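You operate a simulated robot arm through the tools that you are given. There is no shell and no other tool. Be economical: measure what you need, move in short steps, check, and stop when the job is done.

You run a simulated two-armed robot. Do the job below in one go: nothing can be reset, and whatever is moved stays where it is left.

JOB
Put one of the black weights from the second shelf from the bottom of the open rack in the blue tray. Then take the lid off the round green tin and lay it down on the yellow table. Then put the card tube marked "5" from the yellow table on the grey workbench. Then put the blue tuft on the long table away in the inside of the tuft tray. Then fetch the small teal bundle and set it on the long wall shelf. Then take the small grey cone and put it on the long wall shelf. Then put the tiny purple cone on the long table away on the pale workbench. Then open the green flap. The order counts. Set down upright: card tube, small grey cone, tiny purple cone.

The check looks at the end state, three seconds after you hand in, the way a careful person would. Anything else that was tipped, shoved, dropped, spilled or broken makes it a failure. Lids that push on must go on centred and level and be pressed home; caps that screw on are set level and turned clockwise until they are tight.

ROBOT AND FRAMES
Two 7-joint arms with fingered hands on one trunk, on a base that drives. Base frame: it is fixed to the floor where the robot stands at the start and does not move with it; the origin is under the middle of the robot, x ahead of it, y to its left, z up. Lengths are in mm, angles in rad, forces in N, time in s.
The left shoulder is at the start at [70, 166, 1178], the right one opposite. With the tool pointing down near the work surface each hand reaches from about 100 to 780 mm from the robot's upright axis, wherever it stands, measured 20 degrees to its own side. Places, roughly: black weight (5x5x5 cm) [500, 100, 500]; blue tray (25x19x6 cm) [500, -400, 500]; blue tuft (8x6x4 cm) [2600, -7700, 800]; card tube [8500, -2500, 750]; green flap [300, -3400, 300]; grey workbench [8200, 100, 800]; inside of the tuft tray (36x24 cm) [1240, 3120, 760]; long wall shelf (19x336 cm) [4140, -7780, 1320]; pale workbench [8200, 2100, 800]; round green tin [8500, -2000, 750]; small grey cone (8x8x14 cm) [4100, -7800, 900]; small teal bundle (10x5x3 cm) [3800, -7800, 800]; tiny purple cone (5x5x8 cm) [4700, -7700, 800]. Payload 4.1 kg a hand.
The TCP of each hand is the grasp point between the finger pads, 32 mm short of the fingertips. In the tool frame z runs along the fingers and y along their closing line. Largest opening 108 mm; the body of the gripper starts 38 mm behind the TCP. The gripper is a hand of 4 fingers: y runs from the thumb to the fingers, the wrist lies at [-16, -108, -186] in the tool frame.
Orientation is that of the tool frame in the base frame, as a unit quaternion [x, y, z, w]. With the fingers straight down and the wrist toward the robot, the tool's x, y and z point along [0, 1, 0], [1, 0, 0] and [0, 0, -1] of the base frame.

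CONTROLS
- The arms move only by the tool arm_command. It takes "left_steps", "right_steps" or both (then of equal length, played together; a hand with none holds still); each is one flat list of numbers, 6 for each row, row after row: the shift along the tool's x, y, z in mm, then the turn, a rotation vector about the tool's x, y, z in rad. In form: [dx, dy, dz, rx, ry, rz, dx, dy, dz, rx, ry, rz, ...]. A call has 1 to 10 rows; each row shifts and turns the commanded pose from where the row before left it, along the tool's axes as they then stand. Each row takes 0.2 s and may step no farther than 50 mm and 0.15 rad from the row before; otherwise, the whole call is refused. Where a pose cannot be reached the arm comes as near as it can. A force on the tool above 40 N (or 10 N above the force at the start of the call, whichever is more), or a blocked arm, ends the call early, and 0.2 s more pass. In this call time passes only in rows, and 0.2 s behind the last. It gives the time, the measured TCP pose, the force on the tool (base axes), the opening and the grip force at its end, in the units of the frame above (readings bear some noise), with the torque about the TCP (base axes, N m) and any sound that the robot's microphone picked up.
- Cameras (640 x 400 px; columns grow to the right, rows downward): "scene" is now at [130.1, -21.8, 1393.5]; the picture's right is [-0.30, -0.95, 0.00], its down [-0.70, 0.22, -0.67] and it looks along [0.64, -0.20, -0.74] (base axes); focal length 246 px, centre (320, 200). "left" rides on the left gripper at [-64, -93, -132] in its tool frame; the picture's right is [-0.80, -0.28, 0.53], its down [0.55, -0.71, 0.45] and it looks along [0.25, 0.65, 0.72] (tool axes); focal length 247 px, centre (320, 200). "right" rides on the right gripper at [64, -93, -132] in its tool frame; the picture's right is [-0.80, 0.28, -0.53], its down [-0.55, -0.71, 0.45] and it looks along [-0.25, 0.65, 0.72] (tool axes); focal length 247 px, centre (320, 200).
- get_image(camera): a new picture of that camera. No time passes.
- move_column(by): slides the trunk up (or, below 0, down) by that many mm; the arms and the scene camera ride with it, the base frame stays. It gives what a move gives, with no picture.
- base_move(legs): drives the robot by 1 to 6 legs, each [ahead, left, turn to the left] in mm, mm and rad, along the robot's own axes; the way and the turn of a leg run together, so that a leg with both is an arc; at most 1500 mm and 3.142 rad a leg. The arms and the cameras ride along, it lands a little off, and it stops where it bumps. It gives what a move gives.
- finger_targets(index, middle, ring, thumb_bend, hand): sets how far each is bent, from 0 (flat) to 1 (curled in); at 0.3 the hand is open as for a grip, at 0.7 the pads meet at the TCP. One left out holds its place. A second passes; each finger stops where it meets its share of the squeeze, and holds until it gets a number again. It is the only way to open and close the hand. It gives what a move gives, with no picture; readings hold the bend of each and the force on the fingers (four entries, about 0 where the hand has none), thumb and palm.
- turn_head(pan, tilt): turns the head with the scene camera to pan (to the left, within 1.501 rad either way) and tilt (down, from -0.506 to 1.204), counted from straight ahead of the robot. It gives what a move gives.
- point_at(camera, pixels): for up to 12 pixels [column, row] of the newest picture of that camera ("zoom" is the newest enlarged one), the place [x, y, z] in the base frame of the surface seen there, good to about 3 mm, but the place of the scene camera against the robot may be out by one fixed shift of up to 12 mm in any direction. No time passes.
- enlarge(camera, box): a new picture of the part [left, top, right, bottom] of that camera's present view, enlarged. No time passes.
- hand_in(): hands the job in; it is judged then, once.

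Go step by step. Measure first, check grasps and placings, and put right what went wrong. The budget is 138 turns and 164 pictures, counting those below and the enlarged ones. Unless the task says otherwise, let go and move clear before handing in, and close with one line.

The tools are called after ">>>" by a JSON object that holds its "fn" and its "kwargs". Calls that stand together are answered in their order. arm_command: Moves the arms, as the interface text tells. Its arguments: {"type":"object","properties":{"left_steps":{"type":"array","items":{"type":"number"}},"right_steps":{"type":"array","items":{"type":"number"}}},"required":[]} The other tools are called the same way: move_column (by) slides the trunk up or down; finger_targets (index, middle, ring, thumb_bend, hand) moves the fingers one by one; base_move (legs) drives the base; turn_head (pan, tilt) turns the head that bears the scene camera; get_image (camera) takes a picture; point_at (camera, pixels) gives the place of the surface under pixels of a picture; enlarge (camera, box) takes an enlarged picture of a part of a camera's view; hand_in () hands the job in.

At the start:

```text
t: 0.0
left_tool_pos: [556.2, -69.0, 1149.4]
left_tool_rot: [0.707, 0.707, 0.0, 0.0]
left_contact_force: [-0.3, 0.5, 0.5]
left_wrist_torque: [0.05, -0.01, -0.02]
left_gripper_width: 107.6
left_grip_force: 0.0
left_shape: jaw
left_bend: [0.3, 0.3, 0.3, 0.3]
left_finger forces: [0.0, 0.0, 0.0, 0.0, 0.1, 0.0]
right_tool_pos: [250.4, -325.5, 745.2]
right_tool_rot: [0.707, 0.708, 0.0, 0.0]
right_contact_force: [-0.4, -0.2, -0.2]
right_wrist_torque: [-0.04, 0.01, 0.02]
right_gripper_width: 108.0
right_grip_force: 0.1
right_shape: jaw
right_bend: [0.3, 0.3, 0.3, 0.3]
right_finger forces: [0.0, 0.0, 0.0, 0.0, 0.0, 0.0]
trunk travel left (down, up): [-685.0, 255.0]
robot x, y, heading: [0.1, -0.3, 0.002]
head pan, tilt: [-0.309, 0.831]
```

scene: 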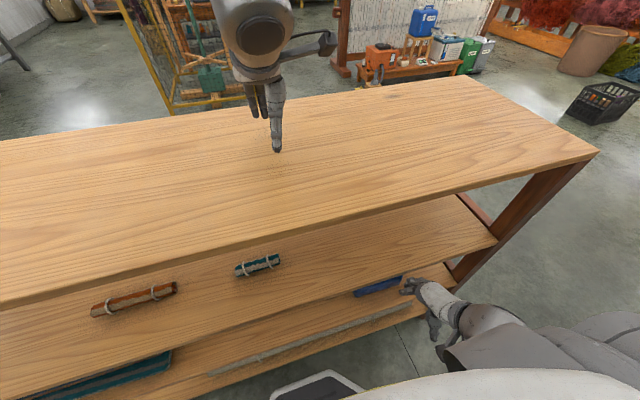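
right: 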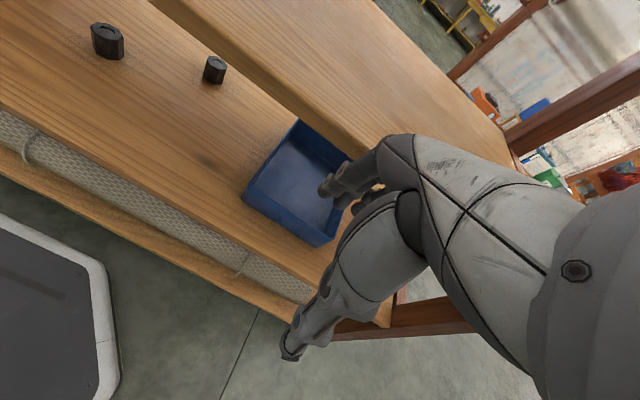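
left: 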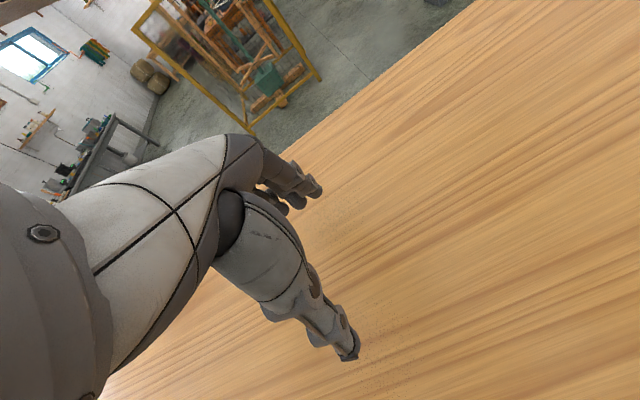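

The right picture shows two black weights at (108,40) and (214,70), and the blue tray around (295,185). I'll measure these first.

>>> {"fn": "point_at", "kwargs": {"camera": "right", "pixels": [[108, 30], [108, 50], [214, 62], [214, 76], [297, 122], [245, 197], [320, 244], [295, 190], [160, 100], [60, 130], [250, 70], [330, 110]]}}

>>> {"fn": "point_at", "kwargs": {"camera": "scene", "pixels": [[258, 265], [135, 300], [380, 285], [300, 240], [250, 280], [200, 300], [596, 152], [350, 215], [0, 305], [420, 260], [480, 240], [300, 350]]}}

>>> {"fn": "enlarge", "kwargs": {"camera": "right", "box": [0, 0, 320, 200]}}

```text
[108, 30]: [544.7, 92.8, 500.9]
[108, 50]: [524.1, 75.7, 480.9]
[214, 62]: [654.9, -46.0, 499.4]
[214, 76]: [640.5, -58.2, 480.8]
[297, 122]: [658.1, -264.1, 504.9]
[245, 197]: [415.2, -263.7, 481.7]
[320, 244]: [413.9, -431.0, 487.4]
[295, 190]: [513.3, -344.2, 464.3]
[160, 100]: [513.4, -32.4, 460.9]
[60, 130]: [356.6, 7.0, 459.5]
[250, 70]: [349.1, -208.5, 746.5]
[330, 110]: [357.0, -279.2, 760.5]
```

```text
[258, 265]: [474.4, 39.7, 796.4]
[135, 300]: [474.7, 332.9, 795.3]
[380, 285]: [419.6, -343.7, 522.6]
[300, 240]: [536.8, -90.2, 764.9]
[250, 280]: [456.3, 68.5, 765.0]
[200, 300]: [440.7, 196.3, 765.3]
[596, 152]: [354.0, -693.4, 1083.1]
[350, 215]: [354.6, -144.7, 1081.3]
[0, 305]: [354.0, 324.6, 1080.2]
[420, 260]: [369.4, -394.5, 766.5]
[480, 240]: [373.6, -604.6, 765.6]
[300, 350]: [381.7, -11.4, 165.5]
```

```text
2.00 times, centred on (160, 100) of right
```

zoom: 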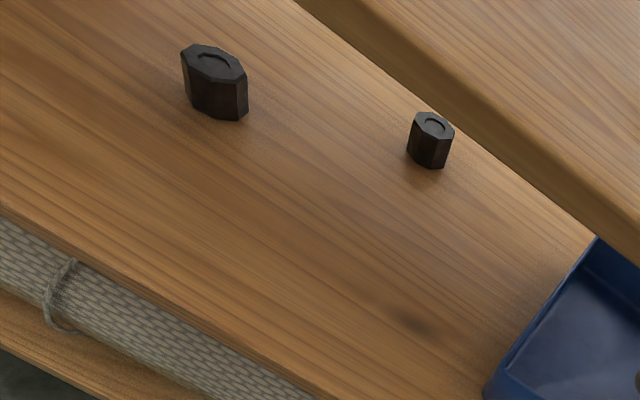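

Second shelf is at z≈460 (gap up to about 735), and the nearer weight is at about [540,82]. I'll pull the left hand back off the top shelf while the right hand starts turning its wrist to the right.

>>> {"fn": "arm_command", "kwargs": {"left_steps": [40, -35, 0, 0, 0, 0, 40, -35, 0, 0, 0, 0, 40, -35, 0, 0, 0, 0, 40, -35, 0, 0, 0, 0, 40, -35, 0, 0, 0, 0, 40, -35, 0, 0, 0, 0, 40, -35, 0, 0, 0, 0, 40, -35, 0, 0, 0, 0, 30, -35, 0, 0, 0, 0, 20, -20, 0, 0, 0, 0], "right_steps": [0, 0, 0, 0, 0, -0.15, 0, 0, 0, 0, 0, -0.15, 0, 0, 0, 0, 0, -0.15, 0, 0, 0, 0, 0, -0.15, 0, 0, 0, 0, 0, -0.15, 0, 0, 0, 0, 0, -0.15, 0, 0, 0, 0, 0, -0.15, 0, 0, 0, 0, 0, -0.15, 0, 0, 0, 0, 0, -0.15, 0, 0, 0, 0, 0, -0.15]}}

```text
refused: row 1 steps farther than a row can; nothing moved
```

The rows were slightly over 50 mm, so I'll send shorter ones.

>>> {"fn": "arm_command", "kwargs": {"left_steps": [34, -33, 0, 0, 0, 0, 34, -33, 0, 0, 0, 0, 34, -33, 0, 0, 0, 0, 34, -33, 0, 0, 0, 0, 34, -33, 0, 0, 0, 0, 34, -33, 0, 0, 0, 0, 34, -33, 0, 0, 0, 0, 34, -33, 0, 0, 0, 0, 34, -33, 0, 0, 0, 0, 34, -33, 0, 0, 0, 0], "right_steps": [0, 0, 0, 0, 0, -0.15, 0, 0, 0, 0, 0, -0.15, 0, 0, 0, 0, 0, -0.15, 0, 0, 0, 0, 0, -0.15, 0, 0, 0, 0, 0, -0.15, 0, 0, 0, 0, 0, -0.15, 0, 0, 0, 0, 0, -0.15, 0, 0, 0, 0, 0, -0.15, 0, 0, 0, 0, 0, -0.15, 0, 0, 0, 0, 0, -0.15]}}

>>> {"fn": "move_column", "kwargs": {"by": -450}}

>>> {"fn": "arm_command", "kwargs": {"right_steps": [0, 0, -40, 0, -0.14, 0, 0, 0, 0, 0, -0.14, 0, 0, 0, 0, 0, -0.14, 0, 0, 0, 0, 0, -0.14, 0, 0, 0, 0, 0, -0.14, 0, 0, 0, 0, 0, -0.14, 0, 0, 0, 0, 0, -0.14, 0]}}

>>> {"fn": "turn_head", "kwargs": {"pan": 0.0, "tilt": 0.6}}

>>> {"fn": "get_image", "kwargs": {"camera": "scene"}}

```text
t: 2.2
left_tool_pos: [350.2, 174.7, 1167.3]
left_tool_rot: [0.707, 0.707, 0.0, 0.0]
left_contact_force: [-0.2, -0.1, -0.1]
left_wrist_torque: [-0.01, 0.03, 0.0]
left_gripper_width: 107.7
left_grip_force: 0.0
left_shape: jaw
left_bend: [0.3, 0.3, 0.3, 0.3]
left_finger forces: [0.0, 0.0, 0.0, 0.0, 0.0, 0.0]
left hand out of reach, approached as far as the arm can: row 7, 8, 9, 10
right_tool_pos: [250.5, -326.6, 745.7]
right_tool_rot: [0.036, 0.999, 0.0, -0.001]
right_contact_force: [-0.7, -0.8, -0.2]
right_wrist_torque: [0.05, 0.0, 0.0]
right_gripper_width: 107.6
right_grip_force: 0.1
right_shape: jaw
right_bend: [0.3, 0.3, 0.3, 0.3]
right_finger forces: [0.0, 0.0, 0.0, 0.0, 0.0, 0.1]
trunk travel left (down, up): [-685.0, 255.0]
robot x, y, heading: [1.1, -2.3, 0.002]
head pan, tilt: [-0.309, 0.831]
```

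```text
refused: -450 is not a number from -400 to 400
```

```text
t: 3.8
left_tool_pos: [349.5, 175.7, 1167.9]
left_tool_rot: [0.708, 0.707, 0.0, 0.0]
left_contact_force: [-0.5, 0.8, -0.2]
left_wrist_torque: [0.01, -0.01, 0.03]
left_gripper_width: 107.8
left_grip_force: 0.1
left_shape: jaw
left_bend: [0.3, 0.3, 0.3, 0.3]
left_finger forces: [0.1, 0.0, 0.0, 0.0, 0.0, 0.0]
right_tool_pos: [249.8, -325.3, 787.5]
right_tool_rot: [0.03, 0.881, -0.017, 0.472]
right_contact_force: [0.2, -0.1, -0.4]
right_wrist_torque: [0.0, 0.0, 0.01]
right_gripper_width: 107.8
right_grip_force: 0.1
right_shape: jaw
right_bend: [0.3, 0.3, 0.3, 0.3]
right_finger forces: [0.0, 0.0, 0.0, 0.0, 0.0, 0.0]
trunk travel left (down, up): [-685.0, 255.0]
robot x, y, heading: [0.2, -1.3, 0.002]
head pan, tilt: [-0.309, 0.831]
```

```text
t: 4.6
left_tool_pos: [349.6, 173.5, 1168.0]
left_tool_rot: [0.707, 0.707, 0.0, 0.0]
left_contact_force: [-0.3, 0.9, -0.6]
left_wrist_torque: [-0.01, 0.02, -0.02]
left_gripper_width: 107.5
left_grip_force: 0.0
left_shape: jaw
left_bend: [0.3, 0.3, 0.3, 0.3]
left_finger forces: [0.0, 0.0, 0.0, 0.1, 0.0, 0.0]
right_tool_pos: [251.1, -325.5, 786.6]
right_tool_rot: [0.031, 0.882, -0.017, 0.47]
right_contact_force: [0.0, 0.6, 0.3]
right_wrist_torque: [-0.04, -0.01, 0.01]
right_gripper_width: 107.7
right_grip_force: 0.2
right_shape: jaw
right_bend: [0.3, 0.3, 0.3, 0.3]
right_finger forces: [0.1, 0.0, 0.1, 0.0, 0.1, 0.0]
trunk travel left (down, up): [-685.0, 255.0]
robot x, y, heading: [0.8, 0.7, 0.001]
head pan, tilt: [0.0, 0.6]
```

```text
159 pictures are left
```

scene: 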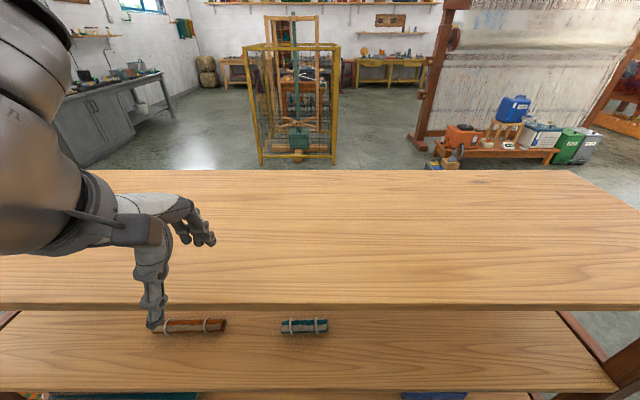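

The left hand reached only x=350, still over the shelf edge, so the refused trunk move did no harm. I'll back the robot off, lower the left hand beside the robot, then lower the trunk.

>>> {"fn": "base_move", "kwargs": {"legs": [[-250, 0, 0]]}}

>>> {"fn": "arm_command", "kwargs": {"left_steps": [0, 0, 45, 0, 0, 0, 0, 0, 45, 0, 0, 0, 0, 0, 45, 0, 0, 0, 0, 0, 45, 0, 0, 0, 0, 0, 45, 0, 0, 0, 0, 0, 45, 0, 0, 0, 0, 0, 45, 0, 0, 0, 0, -10, 45, 0, 0, 0, 15, -40, 10, 0, 0, 0, 15, -40, 0, 0, 0, 0]}}

>>> {"fn": "move_column", "kwargs": {"by": -400}}

```text
t: 6.4
left_tool_pos: [99.4, 173.2, 1167.6]
left_tool_rot: [0.708, 0.706, -0.001, -0.001]
left_contact_force: [0.7, 0.0, -0.5]
left_wrist_torque: [0.01, -0.03, 0.05]
left_gripper_width: 107.9
left_grip_force: 0.1
left_shape: jaw
left_bend: [0.3, 0.3, 0.3, 0.3]
left_finger forces: [0.0, 0.0, 0.0, 0.0, 0.0, 0.0]
right_tool_pos: [-1.6, -326.5, 786.2]
right_tool_rot: [0.033, 0.882, -0.018, 0.47]
right_contact_force: [-0.6, -0.7, -0.3]
right_wrist_torque: [0.03, 0.0, -0.01]
right_gripper_width: 107.6
right_grip_force: 0.1
right_shape: jaw
right_bend: [0.3, 0.3, 0.3, 0.3]
right_finger forces: [0.0, 0.0, 0.0, 0.0, 0.0, 0.0]
trunk travel left (down, up): [-685.0, 255.0]
robot x, y, heading: [-249.3, -0.3, 0.005]
head pan, tilt: [0.0, 0.6]
```

```text
t: 8.6
left_tool_pos: [163.0, 161.3, 879.3]
left_tool_rot: [0.708, 0.706, -0.002, 0.0]
left_contact_force: [0.3, -0.3, 0.5]
left_wrist_torque: [-0.01, -0.01, -0.01]
left_gripper_width: 107.3
left_grip_force: 0.1
left_shape: jaw
left_bend: [0.3, 0.3, 0.3, 0.3]
left_finger forces: [0.0, 0.0, 0.0, 0.1, 0.0, 0.0]
left hand out of reach, approached as far as the arm can: row 1, 2, 3, 4, 5, 9, 10
right_tool_pos: [-1.6, -324.9, 786.4]
right_tool_rot: [0.033, 0.882, -0.017, 0.47]
right_contact_force: [-0.5, 0.6, -0.4]
right_wrist_torque: [0.0, 0.02, 0.01]
right_gripper_width: 107.8
right_grip_force: 0.0
right_shape: jaw
right_bend: [0.3, 0.3, 0.3, 0.3]
right_finger forces: [0.0, 0.0, 0.1, 0.1, 0.0, 0.0]
trunk travel left (down, up): [-685.0, 255.0]
robot x, y, heading: [-253.9, 1.8, 0.003]
head pan, tilt: [0.0, 0.6]
```

```text
t: 12.5
left_tool_pos: [164.1, 161.3, 479.7]
left_tool_rot: [0.709, 0.706, -0.001, -0.001]
left_contact_force: [0.4, 1.1, 0.9]
left_wrist_torque: [0.03, 0.02, 0.02]
left_gripper_width: 107.7
left_grip_force: 0.1
left_shape: jaw
left_bend: [0.3, 0.3, 0.3, 0.3]
left_finger forces: [0.0, 0.0, 0.0, 0.0, 0.0, 0.0]
right_tool_pos: [-2.0, -326.7, 385.7]
right_tool_rot: [0.033, 0.882, -0.018, 0.469]
right_contact_force: [-0.6, 0.2, 0.7]
right_wrist_torque: [-0.01, -0.01, 0.03]
right_gripper_width: 107.4
right_grip_force: 0.1
right_shape: jaw
right_bend: [0.3, 0.3, 0.3, 0.3]
right_finger forces: [0.0, 0.0, 0.0, 0.0, 0.0, 0.0]
trunk travel left (down, up): [-285.0, 655.0]
robot x, y, heading: [-250.6, -1.6, -0.005]
head pan, tilt: [0.0, 0.6]
```

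The trunk is low now. I'll pull the left hand in, raise the right to about z 500, and drive left and forward so the right arm lines up with the weight.

>>> {"fn": "arm_command", "kwargs": {"left_steps": [10, -45, 0, 0, 0, 0, 10, -45, 0, 0, 0, 0, 10, -45, 0, 0, 0, 0, 10, -30, 0, 0, 0, 0], "right_steps": [-32, 0, -21, 0, 0, 0, -32, 0, -21, 0, 0, 0, -31, 0, -22, 0, 0, -0.07, 0, 0, 0, 0, 0, 0]}}

>>> {"fn": "base_move", "kwargs": {"legs": [[0, 200, 0], [190, 0, 0]]}}

>>> {"fn": "get_image", "kwargs": {"camera": "right"}}

>>> {"fn": "get_image", "kwargs": {"camera": "scene"}}

```text
t: 13.5
left_tool_pos: [163.7, 160.4, 480.3]
left_tool_rot: [0.708, 0.706, 0.0, -0.001]
left_contact_force: [0.4, -0.3, -0.6]
left_wrist_torque: [0.03, -0.01, 0.0]
left_gripper_width: 107.9
left_grip_force: 0.2
left_shape: jaw
left_bend: [0.3, 0.3, 0.3, 0.3]
left_finger forces: [0.1, 0.0, 0.0, 0.0, 0.1, 0.0]
left hand out of reach, approached as far as the arm can: row 1, 2, 3, 4
right_tool_pos: [-2.1, -328.0, 500.0]
right_tool_rot: [0.001, 0.882, -0.034, 0.47]
right_contact_force: [0.1, 0.6, 1.0]
right_wrist_torque: [-0.02, 0.0, 0.02]
right_gripper_width: 107.6
right_grip_force: 0.0
right_shape: jaw
right_bend: [0.3, 0.3, 0.3, 0.3]
right_finger forces: [0.0, 0.0, 0.0, 0.0, 0.0, 0.1]
trunk travel left (down, up): [-285.0, 655.0]
robot x, y, heading: [-250.8, 1.8, -0.001]
head pan, tilt: [0.0, 0.6]
```

```text
t: 16.0
left_tool_pos: [289.7, 361.9, 480.8]
left_tool_rot: [0.712, 0.703, -0.005, -0.003]
left_contact_force: [-22.7, 2.2, 13.9]
left_wrist_torque: [0.24, -0.39, 0.36]
left_gripper_width: 100.9
left_grip_force: 0.0
left_shape: jaw
left_bend: [0.36, 0.36, 0.36, 0.3]
left_finger forces: [4.8, 16.3, 7.5, 0.1, 0.0, 0.0]
right_tool_pos: [131.6, -126.3, 500.1]
right_tool_rot: [0.0, 0.882, -0.032, 0.471]
right_contact_force: [0.1, 0.0, -0.4]
right_wrist_torque: [0.0, -0.01, 0.01]
right_gripper_width: 107.7
right_grip_force: 0.0
right_shape: jaw
right_bend: [0.3, 0.3, 0.3, 0.3]
right_finger forces: [0.0, 0.0, 0.0, 0.0, 0.0, 0.0]
trunk travel left (down, up): [-285.0, 655.0]
robot x, y, heading: [-118.5, 203.9, -0.0]
head pan, tilt: [0.0, 0.6]
stopped in leg 2: the force on the tool passed its limit at 55 N (the readings are from after the stop); the commanded pose is now the measured one
```

```text
158 pictures are left
```

right: 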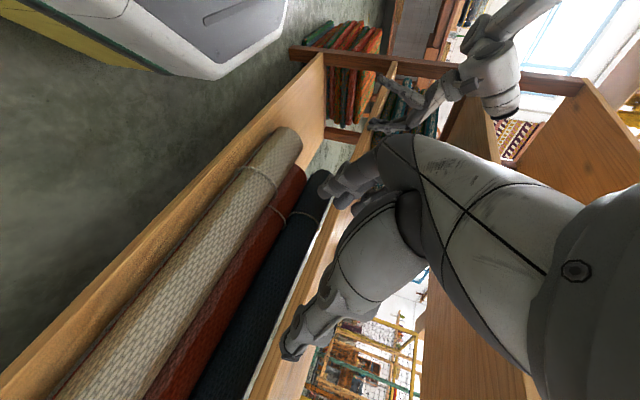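

```text
157 pictures are left
```

scene: 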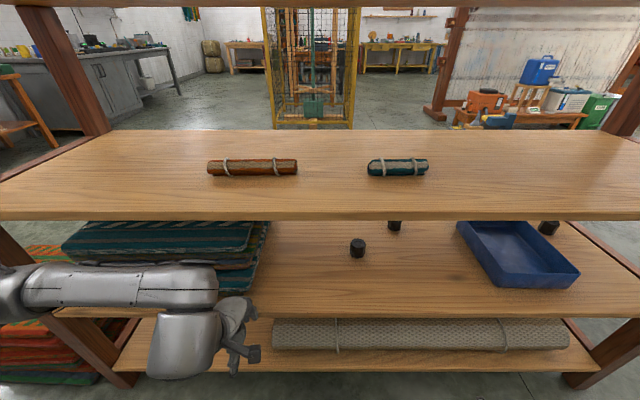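

The left hand did not pull in (it was out of reach) and its fingers touched the shelf edge; nothing on the rack looks disturbed. I'll back off, lower the left hand and then draw it in where it can reach.

>>> {"fn": "base_move", "kwargs": {"legs": [[-60, 0, 0]]}}

>>> {"fn": "arm_command", "kwargs": {"left_steps": [0, 0, 50, 0, 0, 0, 0, 0, 50, 0, 0, 0, 0, 0, 50, 0, 0, 0, 0, 0, 50, 0, 0, 0, 0, -45, 0, 0, 0, 0, 0, -45, 0, 0, 0, 0, 10, -45, 0, 0, 0, 0, 10, -45, 0, 0, 0, 0]}}

>>> {"fn": "get_image", "kwargs": {"camera": "scene"}}

```text
t: 17.0
left_tool_pos: [232.6, 362.4, 480.0]
left_tool_rot: [0.71, 0.704, -0.004, -0.003]
left_contact_force: [0.1, -0.8, 0.0]
left_wrist_torque: [-0.02, 0.01, 0.03]
left_gripper_width: 107.6
left_grip_force: 0.0
left_shape: jaw
left_bend: [0.3, 0.3, 0.3, 0.3]
left_finger forces: [0.0, 0.1, 0.1, 0.0, 0.0, 0.0]
right_tool_pos: [73.1, -126.0, 499.2]
right_tool_rot: [0.001, 0.882, -0.033, 0.469]
right_contact_force: [0.5, -0.1, 0.4]
right_wrist_torque: [-0.02, 0.01, -0.01]
right_gripper_width: 108.0
right_grip_force: 0.2
right_shape: jaw
right_bend: [0.3, 0.3, 0.3, 0.3]
right_finger forces: [0.0, 0.0, 0.0, 0.0, 0.0, 0.1]
trunk travel left (down, up): [-285.0, 655.0]
robot x, y, heading: [-180.0, 202.0, -0.003]
head pan, tilt: [0.0, 0.6]
```

```text
t: 18.8
left_tool_pos: [73.1, 381.7, 284.8]
left_tool_rot: [0.709, 0.706, 0.01, 0.0]
left_contact_force: [28.0, 15.2, 10.4]
left_wrist_torque: [0.44, -0.6, -0.32]
left_gripper_width: 57.3
left_grip_force: 0.1
left_shape: jaw
left_bend: [0.3, 0.3, 0.3, 0.57]
left_finger forces: [0.0, 0.0, 0.0, 0.1, 0.0, 0.0]
left hand out of reach, approached as far as the arm can: row 8
right_tool_pos: [73.6, -125.1, 499.7]
right_tool_rot: [0.0, 0.882, -0.033, 0.469]
right_contact_force: [-0.4, -0.2, -0.8]
right_wrist_torque: [-0.04, 0.04, -0.01]
right_gripper_width: 107.6
right_grip_force: 0.1
right_shape: jaw
right_bend: [0.3, 0.3, 0.3, 0.3]
right_finger forces: [0.0, 0.0, 0.1, 0.0, 0.1, 0.0]
trunk travel left (down, up): [-285.0, 655.0]
robot x, y, heading: [-173.5, 199.2, -0.002]
head pan, tilt: [0.0, 0.6]
stopped in row 8 (left hand): the force on the tool passed its limit at 44 N (the readings are from after the stop); the commanded pose is now the measured one
```

```text
156 pictures are left
```

scene: 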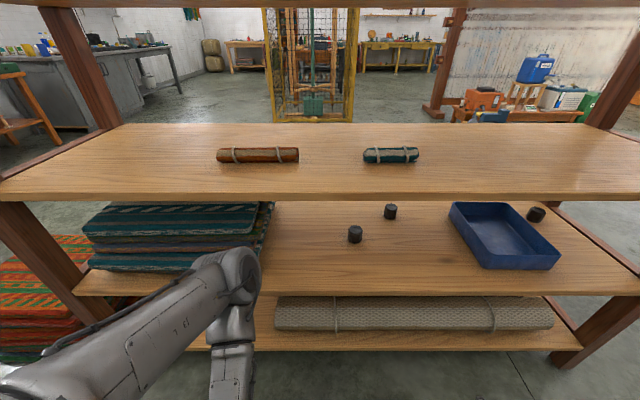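

The left thumb touched the robot's own base, so I'll ease it off by 30 mm and measure how far forward the left elbow at (240,265) sticks out.

>>> {"fn": "arm_command", "kwargs": {"left_steps": [15, 30, 0, 0, 0, 0]}}

>>> {"fn": "get_image", "kwargs": {"camera": "scene"}}

>>> {"fn": "point_at", "kwargs": {"camera": "scene", "pixels": [[240, 265], [250, 290], [355, 226], [355, 240], [390, 205], [500, 235], [450, 205], [548, 268], [230, 380]]}}

```text
t: 19.2
left_tool_pos: [99.4, 381.6, 286.7]
left_tool_rot: [0.708, 0.706, 0.005, -0.005]
left_contact_force: [8.8, 4.1, -2.1]
left_wrist_torque: [0.14, -0.32, -0.21]
left_gripper_width: 105.2
left_grip_force: 0.0
left_shape: jaw
left_bend: [0.3, 0.3, 0.3, 0.4]
left_finger forces: [0.0, 0.1, 0.0, 0.0, 0.0, 0.0]
left hand out of reach, approached as far as the arm can: row 1
right_tool_pos: [73.1, -126.4, 500.3]
right_tool_rot: [0.0, 0.882, -0.033, 0.47]
right_contact_force: [0.3, -0.2, 0.0]
right_wrist_torque: [0.0, -0.02, -0.02]
right_gripper_width: 108.0
right_grip_force: 0.1
right_shape: jaw
right_bend: [0.3, 0.3, 0.3, 0.3]
right_finger forces: [0.1, 0.0, 0.0, 0.0, 0.1, 0.0]
trunk travel left (down, up): [-285.0, 655.0]
robot x, y, heading: [-173.4, 201.0, -0.001]
head pan, tilt: [0.0, 0.6]
```

```text
155 pictures are left
```

scene: 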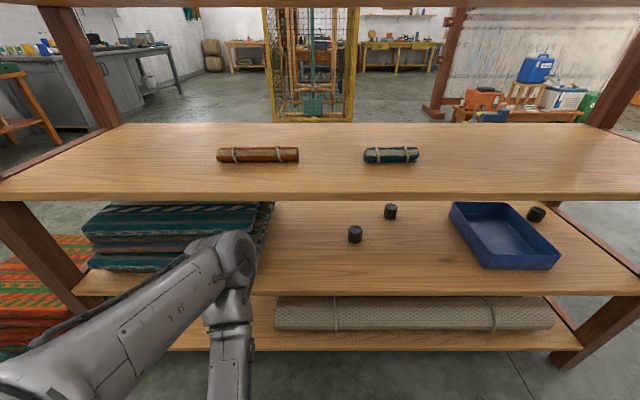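

```text
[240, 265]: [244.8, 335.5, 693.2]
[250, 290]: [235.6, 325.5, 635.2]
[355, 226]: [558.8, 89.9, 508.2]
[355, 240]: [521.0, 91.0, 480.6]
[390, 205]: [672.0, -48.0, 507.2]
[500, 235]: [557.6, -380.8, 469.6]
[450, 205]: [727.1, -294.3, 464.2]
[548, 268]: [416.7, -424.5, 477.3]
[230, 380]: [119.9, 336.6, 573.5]
```

The elbow's front is at x≈270, so it clears the rack, and the right arm can reach the weight from here. I'll move the right hand to about [400,86,500].

>>> {"fn": "arm_command", "kwargs": {"right_steps": [-23, 27.5, 34, 0, 0, 0, -23, 27.5, 34, 0, 0, 0, -23, 27.5, 34, 0, 0, 0, -23, 27.5, 34, 0, 0, 0, -23, 27.5, 34, 0, 0, 0, -23, 27.5, 34, 0, 0, 0, -23, 27.5, 34, 0, 0, 0, -23, 27.5, 34, 0, 0, 0]}}

>>> {"fn": "get_image", "kwargs": {"camera": "right"}}

>>> {"fn": "get_image", "kwargs": {"camera": "scene"}}

```text
t: 21.0
left_tool_pos: [100.4, 382.1, 288.7]
left_tool_rot: [0.708, 0.706, 0.008, -0.004]
left_contact_force: [10.0, 5.3, -0.9]
left_wrist_torque: [0.17, -0.37, -0.32]
left_gripper_width: 105.3
left_grip_force: 0.0
left_shape: jaw
left_bend: [0.3, 0.3, 0.3, 0.39]
left_finger forces: [0.0, 0.0, 0.1, 0.0, 0.0, 0.0]
right_tool_pos: [409.3, 84.9, 489.0]
right_tool_rot: [0.001, 0.882, -0.033, 0.47]
right_contact_force: [-1.9, -1.4, 3.5]
right_wrist_torque: [0.2, -0.02, 0.12]
right_gripper_width: 107.4
right_grip_force: 0.1
right_shape: jaw
right_bend: [0.3, 0.3, 0.3, 0.3]
right_finger forces: [3.8, 0.0, 0.1, 0.1, 0.0, 0.0]
trunk travel left (down, up): [-285.0, 655.0]
robot x, y, heading: [-176.0, 203.2, -0.005]
head pan, tilt: [0.0, 0.6]
```

```text
154 pictures are left
```

right: 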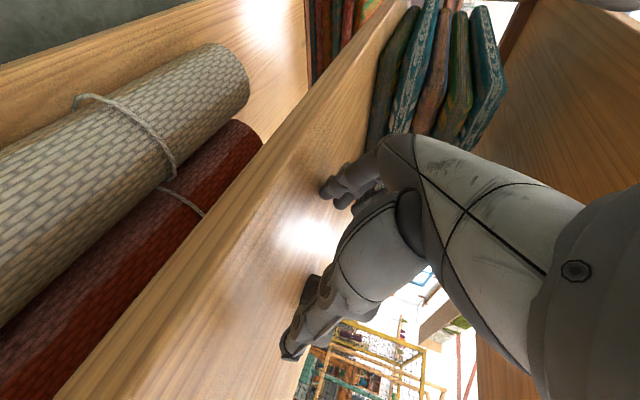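

```text
153 pictures are left
```

scene: 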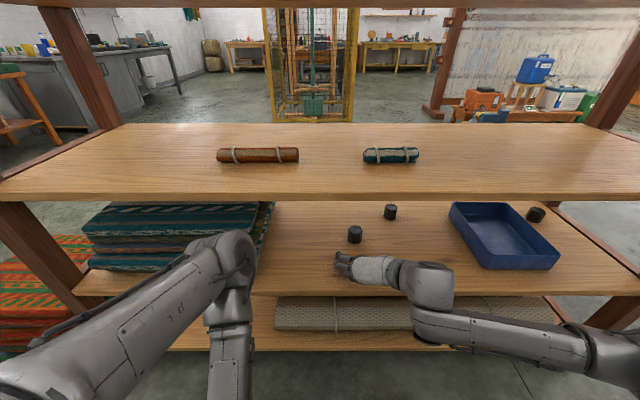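

The index finger just brushes the shelf because the hand is rolled a little. I'll raise it 15 mm, level it, and advance to straddle the weight.

>>> {"fn": "arm_command", "kwargs": {"right_steps": [-13, 2, -9, 0, 0, 0.069, -23, 3, 34, 0, 0, 0, -23, 3, 34, 0, 0, 0, -23, 3, 34, 0, 0, 0]}}

>>> {"fn": "enlarge", "kwargs": {"camera": "scene", "box": [280, 180, 480, 305]}}

>>> {"fn": "get_image", "kwargs": {"camera": "right"}}

```text
t: 22.0
left_tool_pos: [99.5, 382.1, 289.1]
left_tool_rot: [0.708, 0.707, 0.006, -0.005]
left_contact_force: [10.5, 5.8, 3.2]
left_wrist_torque: [0.21, -0.17, -0.35]
left_gripper_width: 105.2
left_grip_force: 0.2
left_shape: jaw
left_bend: [0.3, 0.3, 0.3, 0.39]
left_finger forces: [0.0, 0.1, 0.1, 0.0, 0.0, 0.1]
right_tool_pos: [533.8, 85.8, 505.1]
right_tool_rot: [0.031, 0.882, -0.017, 0.47]
right_contact_force: [0.8, 0.7, 0.3]
right_wrist_torque: [-0.01, 0.02, 0.0]
right_gripper_width: 107.7
right_grip_force: 0.1
right_shape: jaw
right_bend: [0.3, 0.3, 0.3, 0.3]
right_finger forces: [0.1, 0.1, 0.0, 0.1, 0.0, 0.0]
trunk travel left (down, up): [-285.0, 655.0]
robot x, y, heading: [-175.4, 199.2, 0.0]
head pan, tilt: [0.0, 0.6]
```

```text
3.20 times, centred on (380, 242) of scene
```

zoom: 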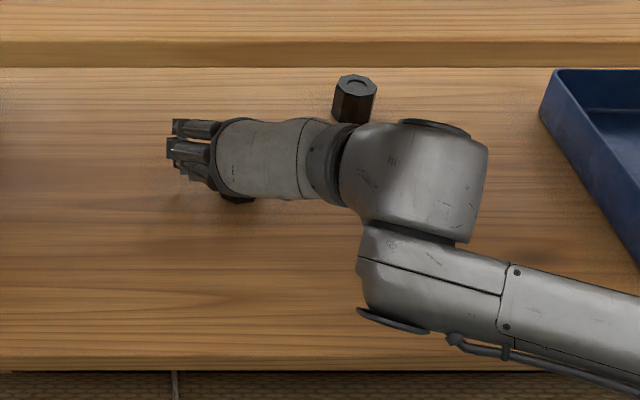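

```text
151 pictures are left
```

right: 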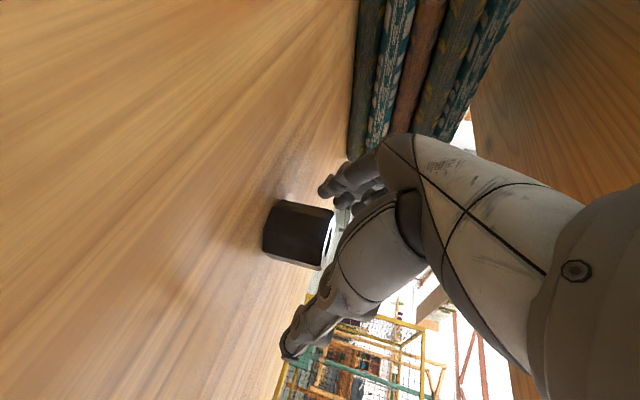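

TCP projects to pixel (330,241); the weight at (297,235) sits between thumb and fingers but lower. I'll lower 13 mm and close.

>>> {"fn": "arm_command", "kwargs": {"right_steps": [11, 2, 7, 0, 0, 0]}}

>>> {"fn": "finger_targets", "kwargs": {"hand": "right", "index": 0.7, "middle": 0.7, "ring": 0.7, "thumb_bend": 0.7}}

>>> {"fn": "get_image", "kwargs": {"camera": "right"}}

```text
t: 22.4
left_tool_pos: [99.1, 382.0, 288.6]
left_tool_rot: [0.708, 0.706, 0.005, -0.005]
left_contact_force: [10.2, 6.7, 3.9]
left_wrist_torque: [0.22, -0.15, -0.37]
left_gripper_width: 105.0
left_grip_force: 0.1
left_shape: jaw
left_bend: [0.3, 0.3, 0.3, 0.39]
left_finger forces: [0.0, 0.0, 0.0, 0.0, 0.0, 0.0]
right_tool_pos: [532.1, 88.2, 491.7]
right_tool_rot: [0.031, 0.881, -0.017, 0.471]
right_contact_force: [-0.4, -0.5, 0.4]
right_wrist_torque: [0.02, 0.02, 0.02]
right_gripper_width: 107.7
right_grip_force: 0.1
right_shape: jaw
right_bend: [0.3, 0.3, 0.3, 0.3]
right_finger forces: [0.1, 0.0, 0.0, 0.0, 0.0, 0.1]
trunk travel left (down, up): [-285.0, 655.0]
robot x, y, heading: [-179.0, 198.8, 0.002]
head pan, tilt: [0.0, 0.6]
```

```text
t: 23.4
left_tool_pos: [99.7, 382.0, 289.0]
left_tool_rot: [0.708, 0.707, 0.006, -0.004]
left_contact_force: [10.7, 7.9, 2.8]
left_wrist_torque: [0.25, -0.2, -0.38]
left_gripper_width: 105.3
left_grip_force: 0.1
left_shape: jaw
left_bend: [0.3, 0.3, 0.3, 0.39]
left_finger forces: [0.0, 0.0, 0.0, 0.0, 0.1, 0.0]
right_tool_pos: [533.2, 88.5, 491.8]
right_tool_rot: [0.031, 0.882, -0.016, 0.47]
right_contact_force: [1.5, 3.1, 5.3]
right_wrist_torque: [0.36, -0.23, -0.03]
right_gripper_width: 33.9
right_grip_force: 16.0
right_shape: fingers
right_bend: [0.58, 0.64, 0.7, 0.61]
right_finger forces: [14.7, 4.7, 0.2, 0.0, 13.2, 0.0]
trunk travel left (down, up): [-285.0, 655.0]
robot x, y, heading: [-175.0, 199.2, -0.004]
head pan, tilt: [0.0, 0.6]
```

```text
150 pictures are left
```

right: 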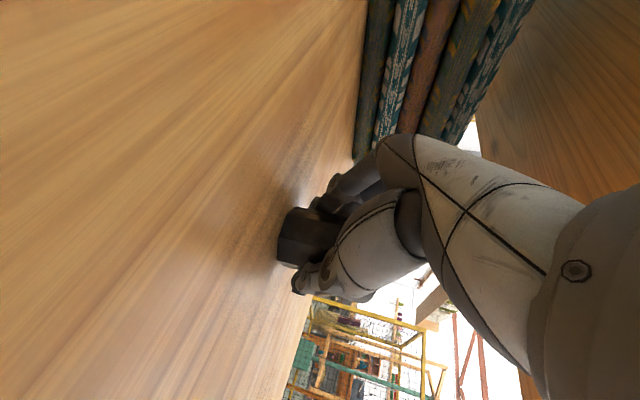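

The grip holds at 16 N with index, middle and thumb. I'll lift 60 mm straight up.

>>> {"fn": "arm_command", "kwargs": {"right_steps": [-16.5, 0, -11.2, 0, 0, 0, -16.5, 0, -11.2, 0, 0, 0, -16.5, 0, -11.2, 0, 0, 0]}}

>>> {"fn": "get_image", "kwargs": {"camera": "right"}}

>>> {"fn": "get_image", "kwargs": {"camera": "scene"}}

```text
t: 24.2
left_tool_pos: [99.9, 382.9, 288.7]
left_tool_rot: [0.707, 0.707, 0.006, -0.005]
left_contact_force: [11.4, 8.3, 8.2]
left_wrist_torque: [0.33, 0.02, -0.48]
left_gripper_width: 105.4
left_grip_force: 0.1
left_shape: jaw
left_bend: [0.3, 0.3, 0.3, 0.39]
left_finger forces: [0.0, 0.0, 0.0, 0.0, 0.0, 0.1]
right_tool_pos: [532.8, 86.6, 551.7]
right_tool_rot: [0.031, 0.882, -0.017, 0.469]
right_contact_force: [0.0, -0.4, -4.3]
right_wrist_torque: [0.0, -0.02, 0.01]
right_gripper_width: 33.5
right_grip_force: 13.0
right_shape: fingers
right_bend: [0.61, 0.65, 0.7, 0.62]
right_finger forces: [8.3, 4.2, 0.0, 0.0, 13.3, 0.0]
trunk travel left (down, up): [-285.0, 655.0]
robot x, y, heading: [-176.3, 198.0, -0.001]
head pan, tilt: [0.0, 0.6]
```

```text
149 pictures are left
```

right: 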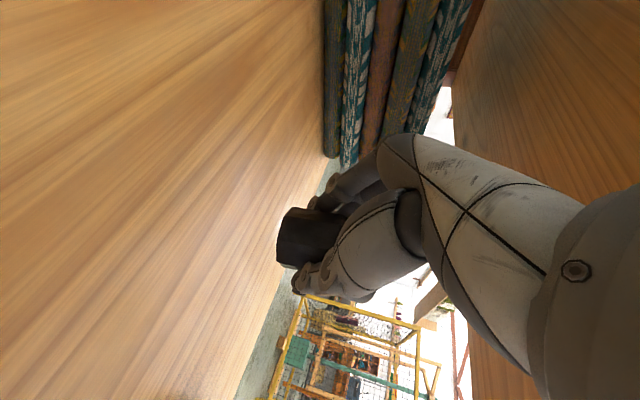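

```text
148 pictures are left
```

scene: 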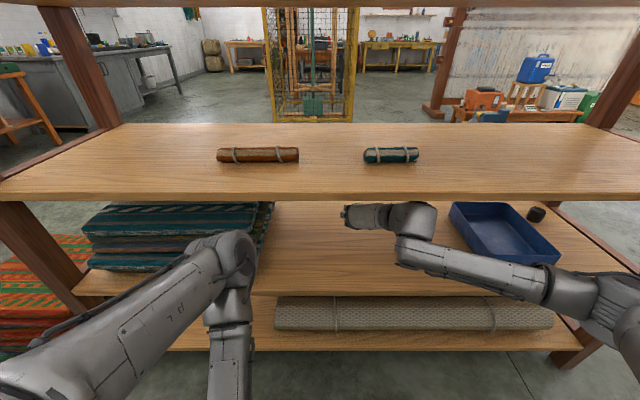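

The weight is up (4.3 N). Before going sideways I'll check where the right forearm, elbow and the rack post at (610,310) are.

>>> {"fn": "point_at", "kwargs": {"camera": "scene", "pixels": [[415, 245], [480, 262], [540, 278], [580, 290], [620, 290], [605, 275], [605, 320], [635, 310], [400, 215], [270, 330]]}}

```text
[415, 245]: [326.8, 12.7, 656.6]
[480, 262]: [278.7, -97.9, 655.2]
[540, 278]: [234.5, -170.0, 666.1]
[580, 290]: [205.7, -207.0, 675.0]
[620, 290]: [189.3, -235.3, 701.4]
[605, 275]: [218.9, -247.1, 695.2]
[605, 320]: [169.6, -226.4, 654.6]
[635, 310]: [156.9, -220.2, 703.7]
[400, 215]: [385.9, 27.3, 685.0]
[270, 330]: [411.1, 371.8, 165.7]
```

Everything stays in front of the rack, so I'll drive sideways 432 mm to put the weight over the tray.

>>> {"fn": "base_move", "kwargs": {"legs": [[0, -432, 0]]}}

>>> {"fn": "get_image", "kwargs": {"camera": "right"}}

>>> {"fn": "get_image", "kwargs": {"camera": "scene"}}

```text
t: 26.8
left_tool_pos: [99.4, -57.3, 287.4]
left_tool_rot: [0.708, 0.706, 0.006, -0.004]
left_contact_force: [10.8, 11.6, 0.3]
left_wrist_torque: [0.34, -0.3, -0.6]
left_gripper_width: 105.3
left_grip_force: 0.0
left_shape: jaw
left_bend: [0.3, 0.3, 0.3, 0.39]
left_finger forces: [0.1, 0.1, 0.0, 0.0, 0.0, 0.0]
right_tool_pos: [532.9, -352.8, 551.4]
right_tool_rot: [0.031, 0.882, -0.019, 0.47]
right_contact_force: [-0.2, -0.4, -3.6]
right_wrist_torque: [-0.03, 0.0, -0.01]
right_gripper_width: 33.2
right_grip_force: 13.1
right_shape: fingers
right_bend: [0.61, 0.65, 0.7, 0.62]
right_finger forces: [8.4, 4.0, 0.0, 0.0, 13.5, 0.0]
trunk travel left (down, up): [-285.0, 655.0]
robot x, y, heading: [-174.3, -241.9, -0.003]
head pan, tilt: [0.0, 0.6]
```

```text
147 pictures are left
```

right: 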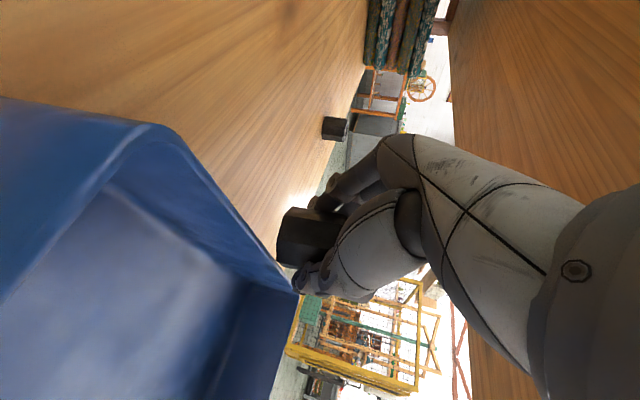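

```text
146 pictures are left
```

scene: 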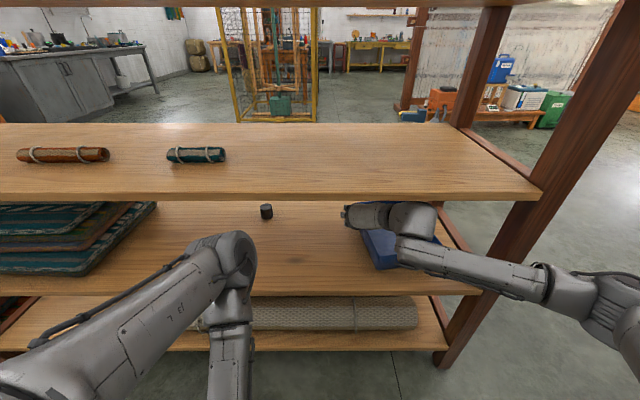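

The weight hangs near the tray's left wall in the picture; I'll measure the rim to see how the tray lies.

>>> {"fn": "point_at", "kwargs": {"camera": "right", "pixels": [[155, 128], [292, 285], [200, 170], [130, 300], [230, 290], [300, 240], [290, 215], [310, 262], [20, 110]]}}

```text
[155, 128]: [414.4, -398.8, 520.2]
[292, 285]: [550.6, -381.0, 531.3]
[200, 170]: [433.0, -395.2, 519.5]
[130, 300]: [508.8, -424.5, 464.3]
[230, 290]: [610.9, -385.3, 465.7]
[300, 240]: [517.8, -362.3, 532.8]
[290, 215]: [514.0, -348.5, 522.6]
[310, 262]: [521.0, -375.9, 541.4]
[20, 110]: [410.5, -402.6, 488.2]
```

The rim reads z≈520, higher than I assumed, so the weight may have pushed the tray sideways. I'll look closer.

>>> {"fn": "enlarge", "kwargs": {"camera": "scene", "box": [320, 180, 520, 305]}}

>>> {"fn": "point_at", "kwargs": {"camera": "zoom", "pixels": [[135, 160], [185, 265], [200, 288], [215, 235], [180, 200], [370, 200], [290, 285], [300, 340]]}}

```text
3.20 times, centred on (420, 242) of scene
```

zoom: 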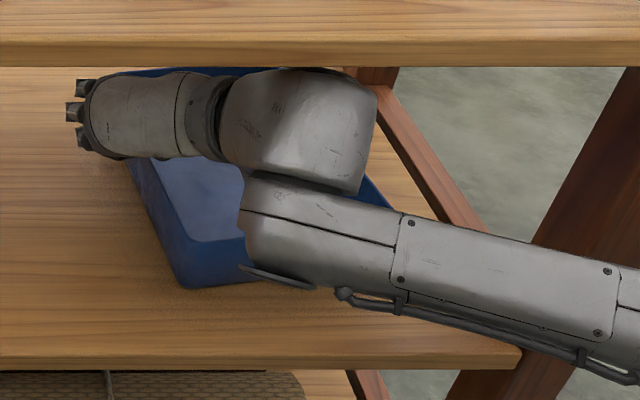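

```text
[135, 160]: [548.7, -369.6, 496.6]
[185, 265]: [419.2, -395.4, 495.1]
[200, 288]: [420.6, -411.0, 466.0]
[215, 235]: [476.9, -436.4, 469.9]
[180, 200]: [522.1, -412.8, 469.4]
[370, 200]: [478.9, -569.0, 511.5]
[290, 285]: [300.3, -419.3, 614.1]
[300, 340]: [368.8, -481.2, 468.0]
```

The tray has been pushed about 130 mm to the right; I'll lift clear of its rim, put the weight in, and then pull the tray back. First lift 25 mm and go over the tray centre.

>>> {"fn": "arm_command", "kwargs": {"right_steps": [-11, 0, -7.2, 0, 0, 0, -11, 0, -7.2, 0, 0, 0, 0, -37, 0, 0, 0, 0, 0, -37, 0, 0, 0, 0, 0, -37, 0, 0, 0, 0]}}

>>> {"fn": "get_image", "kwargs": {"camera": "right"}}

>>> {"fn": "get_image", "kwargs": {"camera": "scene"}}

>>> {"fn": "point_at", "kwargs": {"camera": "right", "pixels": [[290, 215], [280, 240], [200, 300], [100, 250], [300, 310]]}}

```text
t: 28.0
left_tool_pos: [98.8, -57.0, 287.5]
left_tool_rot: [0.708, 0.706, 0.004, -0.007]
left_contact_force: [0.6, 0.4, 0.2]
left_wrist_torque: [0.04, 0.01, 0.02]
left_gripper_width: 108.0
left_grip_force: 0.0
left_shape: jaw
left_bend: [0.3, 0.3, 0.3, 0.3]
left_finger forces: [0.1, 0.0, 0.0, 0.0, 0.0, 0.1]
right_tool_pos: [525.9, -460.2, 569.2]
right_tool_rot: [0.03, 0.884, -0.017, 0.466]
right_contact_force: [0.2, -0.2, -4.3]
right_wrist_torque: [0.04, 0.02, 0.02]
right_gripper_width: 33.0
right_grip_force: 13.0
right_shape: fingers
right_bend: [0.61, 0.66, 0.7, 0.62]
right_finger forces: [8.3, 4.2, 0.0, 0.1, 13.3, 0.0]
trunk travel left (down, up): [-285.0, 655.0]
robot x, y, heading: [-178.9, -239.3, -0.003]
head pan, tilt: [0.0, 0.6]
```

```text
144 pictures are left
```

right: 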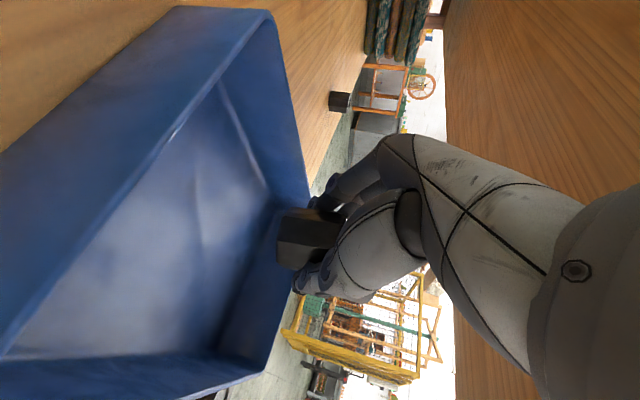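

```text
143 pictures are left
```

scene: 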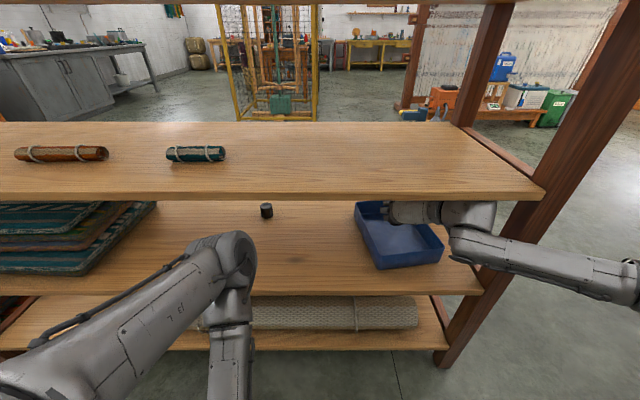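

```text
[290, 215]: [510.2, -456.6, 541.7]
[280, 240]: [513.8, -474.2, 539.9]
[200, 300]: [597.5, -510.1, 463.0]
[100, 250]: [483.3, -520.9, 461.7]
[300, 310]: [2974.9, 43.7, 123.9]
```

The weight now hangs inside the tray outline. I'll lower about 66 mm and let go.

>>> {"fn": "arm_command", "kwargs": {"right_steps": [13.5, 0, 9.5, 0, 0, 0, 13.5, 0, 9.5, 0, 0, 0, 13.5, 0, 9.5, 0, 0, 0, 13.5, 0, 9.5, 0, 0, 0]}}

>>> {"fn": "get_image", "kwargs": {"camera": "right"}}

>>> {"fn": "point_at", "kwargs": {"camera": "right", "pixels": [[290, 215], [280, 250], [200, 300], [100, 250]]}}

```text
t: 29.0
left_tool_pos: [98.4, -57.3, 288.7]
left_tool_rot: [0.708, 0.706, 0.007, -0.005]
left_contact_force: [-0.1, 0.5, 0.2]
left_wrist_torque: [-0.02, 0.05, 0.0]
left_gripper_width: 108.0
left_grip_force: 0.2
left_shape: jaw
left_bend: [0.3, 0.3, 0.3, 0.3]
left_finger forces: [0.0, 0.0, 0.1, 0.0, 0.1, 0.0]
right_tool_pos: [525.5, -462.0, 511.8]
right_tool_rot: [0.032, 0.882, -0.017, 0.469]
right_contact_force: [0.2, 0.0, -4.5]
right_wrist_torque: [-0.01, 0.01, 0.02]
right_gripper_width: 32.8
right_grip_force: 13.0
right_shape: fingers
right_bend: [0.61, 0.66, 0.7, 0.62]
right_finger forces: [8.2, 4.3, 0.0, 0.0, 13.0, 0.1]
trunk travel left (down, up): [-285.0, 655.0]
robot x, y, heading: [-178.2, -239.1, -0.001]
head pan, tilt: [0.0, 0.6]
```

```text
142 pictures are left
```

right: 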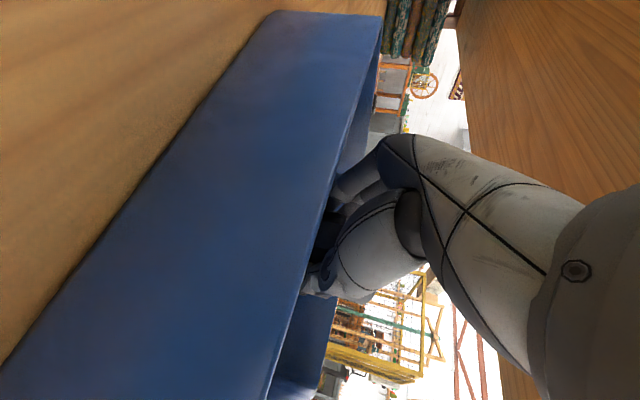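

```text
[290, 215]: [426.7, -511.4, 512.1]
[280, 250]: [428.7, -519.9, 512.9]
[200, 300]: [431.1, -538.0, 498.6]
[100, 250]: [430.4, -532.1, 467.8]
```

About 13 mm remain; I'll lower slowly and watch the force.

>>> {"fn": "arm_command", "kwargs": {"right_steps": [5, 0, 3.4, 0, 0, 0, 5, 0, 3.4, 0, 0, 0]}}

```text
t: 29.6
left_tool_pos: [98.3, -57.2, 289.1]
left_tool_rot: [0.708, 0.706, 0.006, -0.004]
left_contact_force: [0.9, 0.2, 0.2]
left_wrist_torque: [-0.02, 0.02, -0.02]
left_gripper_width: 107.9
left_grip_force: 0.1
left_shape: jaw
left_bend: [0.3, 0.3, 0.3, 0.3]
left_finger forces: [0.1, 0.0, 0.1, 0.1, 0.1, 0.0]
right_tool_pos: [525.1, -463.4, 499.8]
right_tool_rot: [0.032, 0.882, -0.018, 0.47]
right_contact_force: [-1.0, -0.3, -3.9]
right_wrist_torque: [0.01, 0.02, 0.0]
right_gripper_width: 33.1
right_grip_force: 12.9
right_shape: fingers
right_bend: [0.61, 0.66, 0.7, 0.62]
right_finger forces: [8.3, 4.2, 0.0, 0.0, 12.9, 0.1]
trunk travel left (down, up): [-285.0, 655.0]
robot x, y, heading: [-176.5, -239.9, -0.005]
head pan, tilt: [0.0, 0.6]
```

>>> {"fn": "arm_command", "kwargs": {"right_steps": [3.5, 0, 2.4, 0, 0, 0]}}

>>> {"fn": "finger_targets", "kwargs": {"hand": "right", "index": 0.4, "middle": 0.4, "ring": 0.4, "thumb_bend": 0.4}}

>>> {"fn": "arm_command", "kwargs": {"right_steps": [-20, 0, -14, 0, 0, 0, -20, 0, -14, 0, 0, 0, -20, 0, -14, 0, 0, 0, 27, 0, -40, 0, 0, 0, 27, 0, -40, 0, 0, 0, 27, 0, -40, 0, 0, 0, 27, 0, -40, 0, 0, 0]}}

>>> {"fn": "get_image", "kwargs": {"camera": "scene"}}

>>> {"fn": "get_image", "kwargs": {"camera": "right"}}

```text
t: 30.0
left_tool_pos: [99.2, -56.5, 288.8]
left_tool_rot: [0.708, 0.706, 0.007, -0.005]
left_contact_force: [0.3, -0.2, 0.3]
left_wrist_torque: [0.01, 0.0, 0.0]
left_gripper_width: 108.1
left_grip_force: 0.0
left_shape: jaw
left_bend: [0.3, 0.3, 0.3, 0.3]
left_finger forces: [0.1, 0.1, 0.0, 0.0, 0.0, 0.0]
right_tool_pos: [525.1, -464.4, 496.9]
right_tool_rot: [0.032, 0.882, -0.017, 0.471]
right_contact_force: [-0.1, -0.5, 5.0]
right_wrist_torque: [0.16, -0.07, 0.0]
right_gripper_width: 33.1
right_grip_force: 14.4
right_shape: fingers
right_bend: [0.62, 0.66, 0.7, 0.62]
right_finger forces: [8.7, 4.8, 0.0, 0.0, 14.7, 0.0]
trunk travel left (down, up): [-285.0, 655.0]
robot x, y, heading: [-177.8, -237.1, -0.004]
head pan, tilt: [0.0, 0.6]
```

```text
t: 31.0
left_tool_pos: [98.7, -57.5, 288.6]
left_tool_rot: [0.708, 0.706, 0.005, -0.005]
left_contact_force: [0.3, 0.3, 0.3]
left_wrist_torque: [-0.01, -0.01, -0.01]
left_gripper_width: 108.1
left_grip_force: 0.1
left_shape: jaw
left_bend: [0.3, 0.3, 0.3, 0.3]
left_finger forces: [0.0, 0.1, 0.1, 0.1, 0.1, 0.0]
right_tool_pos: [525.2, -463.7, 495.1]
right_tool_rot: [0.032, 0.881, -0.017, 0.471]
right_contact_force: [-0.7, 0.3, 0.2]
right_wrist_torque: [0.0, 0.0, 0.02]
right_gripper_width: 82.0
right_grip_force: 0.1
right_shape: fingers
right_bend: [0.4, 0.4, 0.4, 0.4]
right_finger forces: [0.1, 0.1, 0.0, 0.0, 0.0, 0.0]
trunk travel left (down, up): [-285.0, 655.0]
robot x, y, heading: [-176.3, -238.3, -0.004]
head pan, tilt: [0.0, 0.6]
```

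```text
t: 32.6
left_tool_pos: [99.4, -57.4, 287.2]
left_tool_rot: [0.708, 0.706, 0.007, -0.004]
left_contact_force: [-0.1, 0.1, -0.3]
left_wrist_torque: [-0.03, -0.01, -0.01]
left_gripper_width: 107.9
left_grip_force: 0.1
left_shape: jaw
left_bend: [0.3, 0.3, 0.3, 0.3]
left_finger forces: [0.1, 0.0, 0.0, 0.0, 0.1, 0.1]
right_tool_pos: [331.8, -450.4, 568.1]
right_tool_rot: [0.032, 0.881, -0.018, 0.471]
right_contact_force: [-1.0, 0.4, 0.2]
right_wrist_torque: [-0.03, 0.0, 0.0]
right_gripper_width: 82.0
right_grip_force: 0.0
right_shape: fingers
right_bend: [0.4, 0.4, 0.4, 0.4]
right_finger forces: [0.1, 0.1, 0.0, 0.1, 0.0, 0.0]
trunk travel left (down, up): [-285.0, 655.0]
robot x, y, heading: [-175.0, -237.6, 0.003]
head pan, tilt: [0.0, 0.6]
```

```text
141 pictures are left
```

scene: 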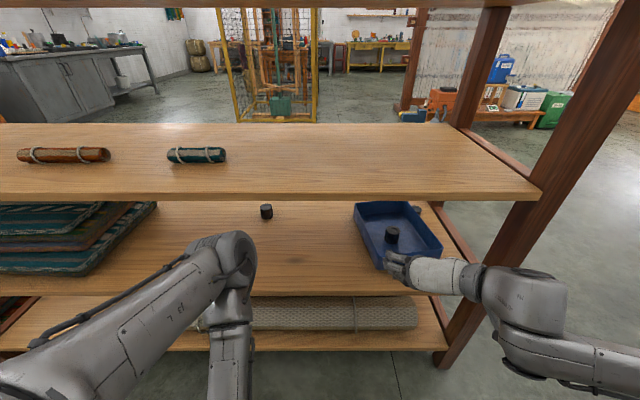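

```text
140 pictures are left
```

right: 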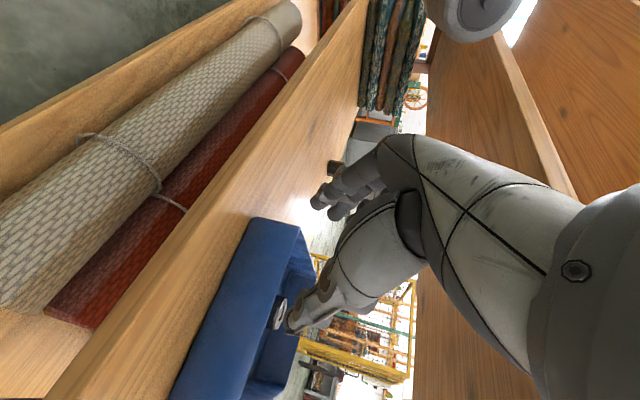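

The weight stands in the tray at (393,235). I'll check the third weight near (417,210) and the tray's corners.

>>> {"fn": "enlarge", "kwargs": {"camera": "scene", "box": [340, 190, 468, 270]}}

>>> {"fn": "point_at", "kwargs": {"camera": "zoom", "pixels": [[75, 75], [180, 320], [180, 380], [375, 110], [385, 90], [505, 290], [270, 205], [260, 270], [400, 130]]}}

```text
5.00 times, centred on (404, 230) of scene
```

zoom: 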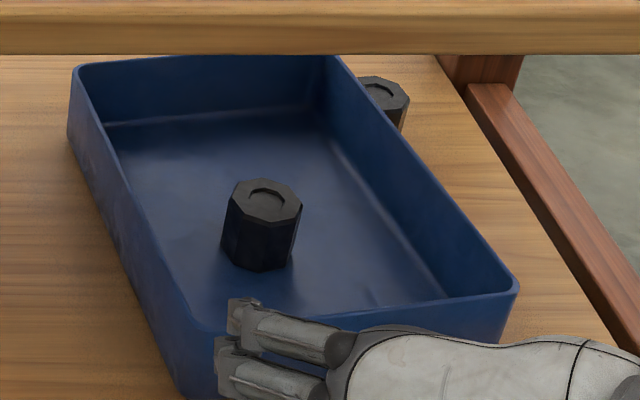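

```text
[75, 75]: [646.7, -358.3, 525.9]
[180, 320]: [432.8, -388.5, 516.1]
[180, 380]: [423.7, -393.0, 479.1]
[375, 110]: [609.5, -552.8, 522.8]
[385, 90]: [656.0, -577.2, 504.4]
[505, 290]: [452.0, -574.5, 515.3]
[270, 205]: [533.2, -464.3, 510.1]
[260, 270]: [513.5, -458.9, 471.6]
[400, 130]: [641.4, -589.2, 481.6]
```

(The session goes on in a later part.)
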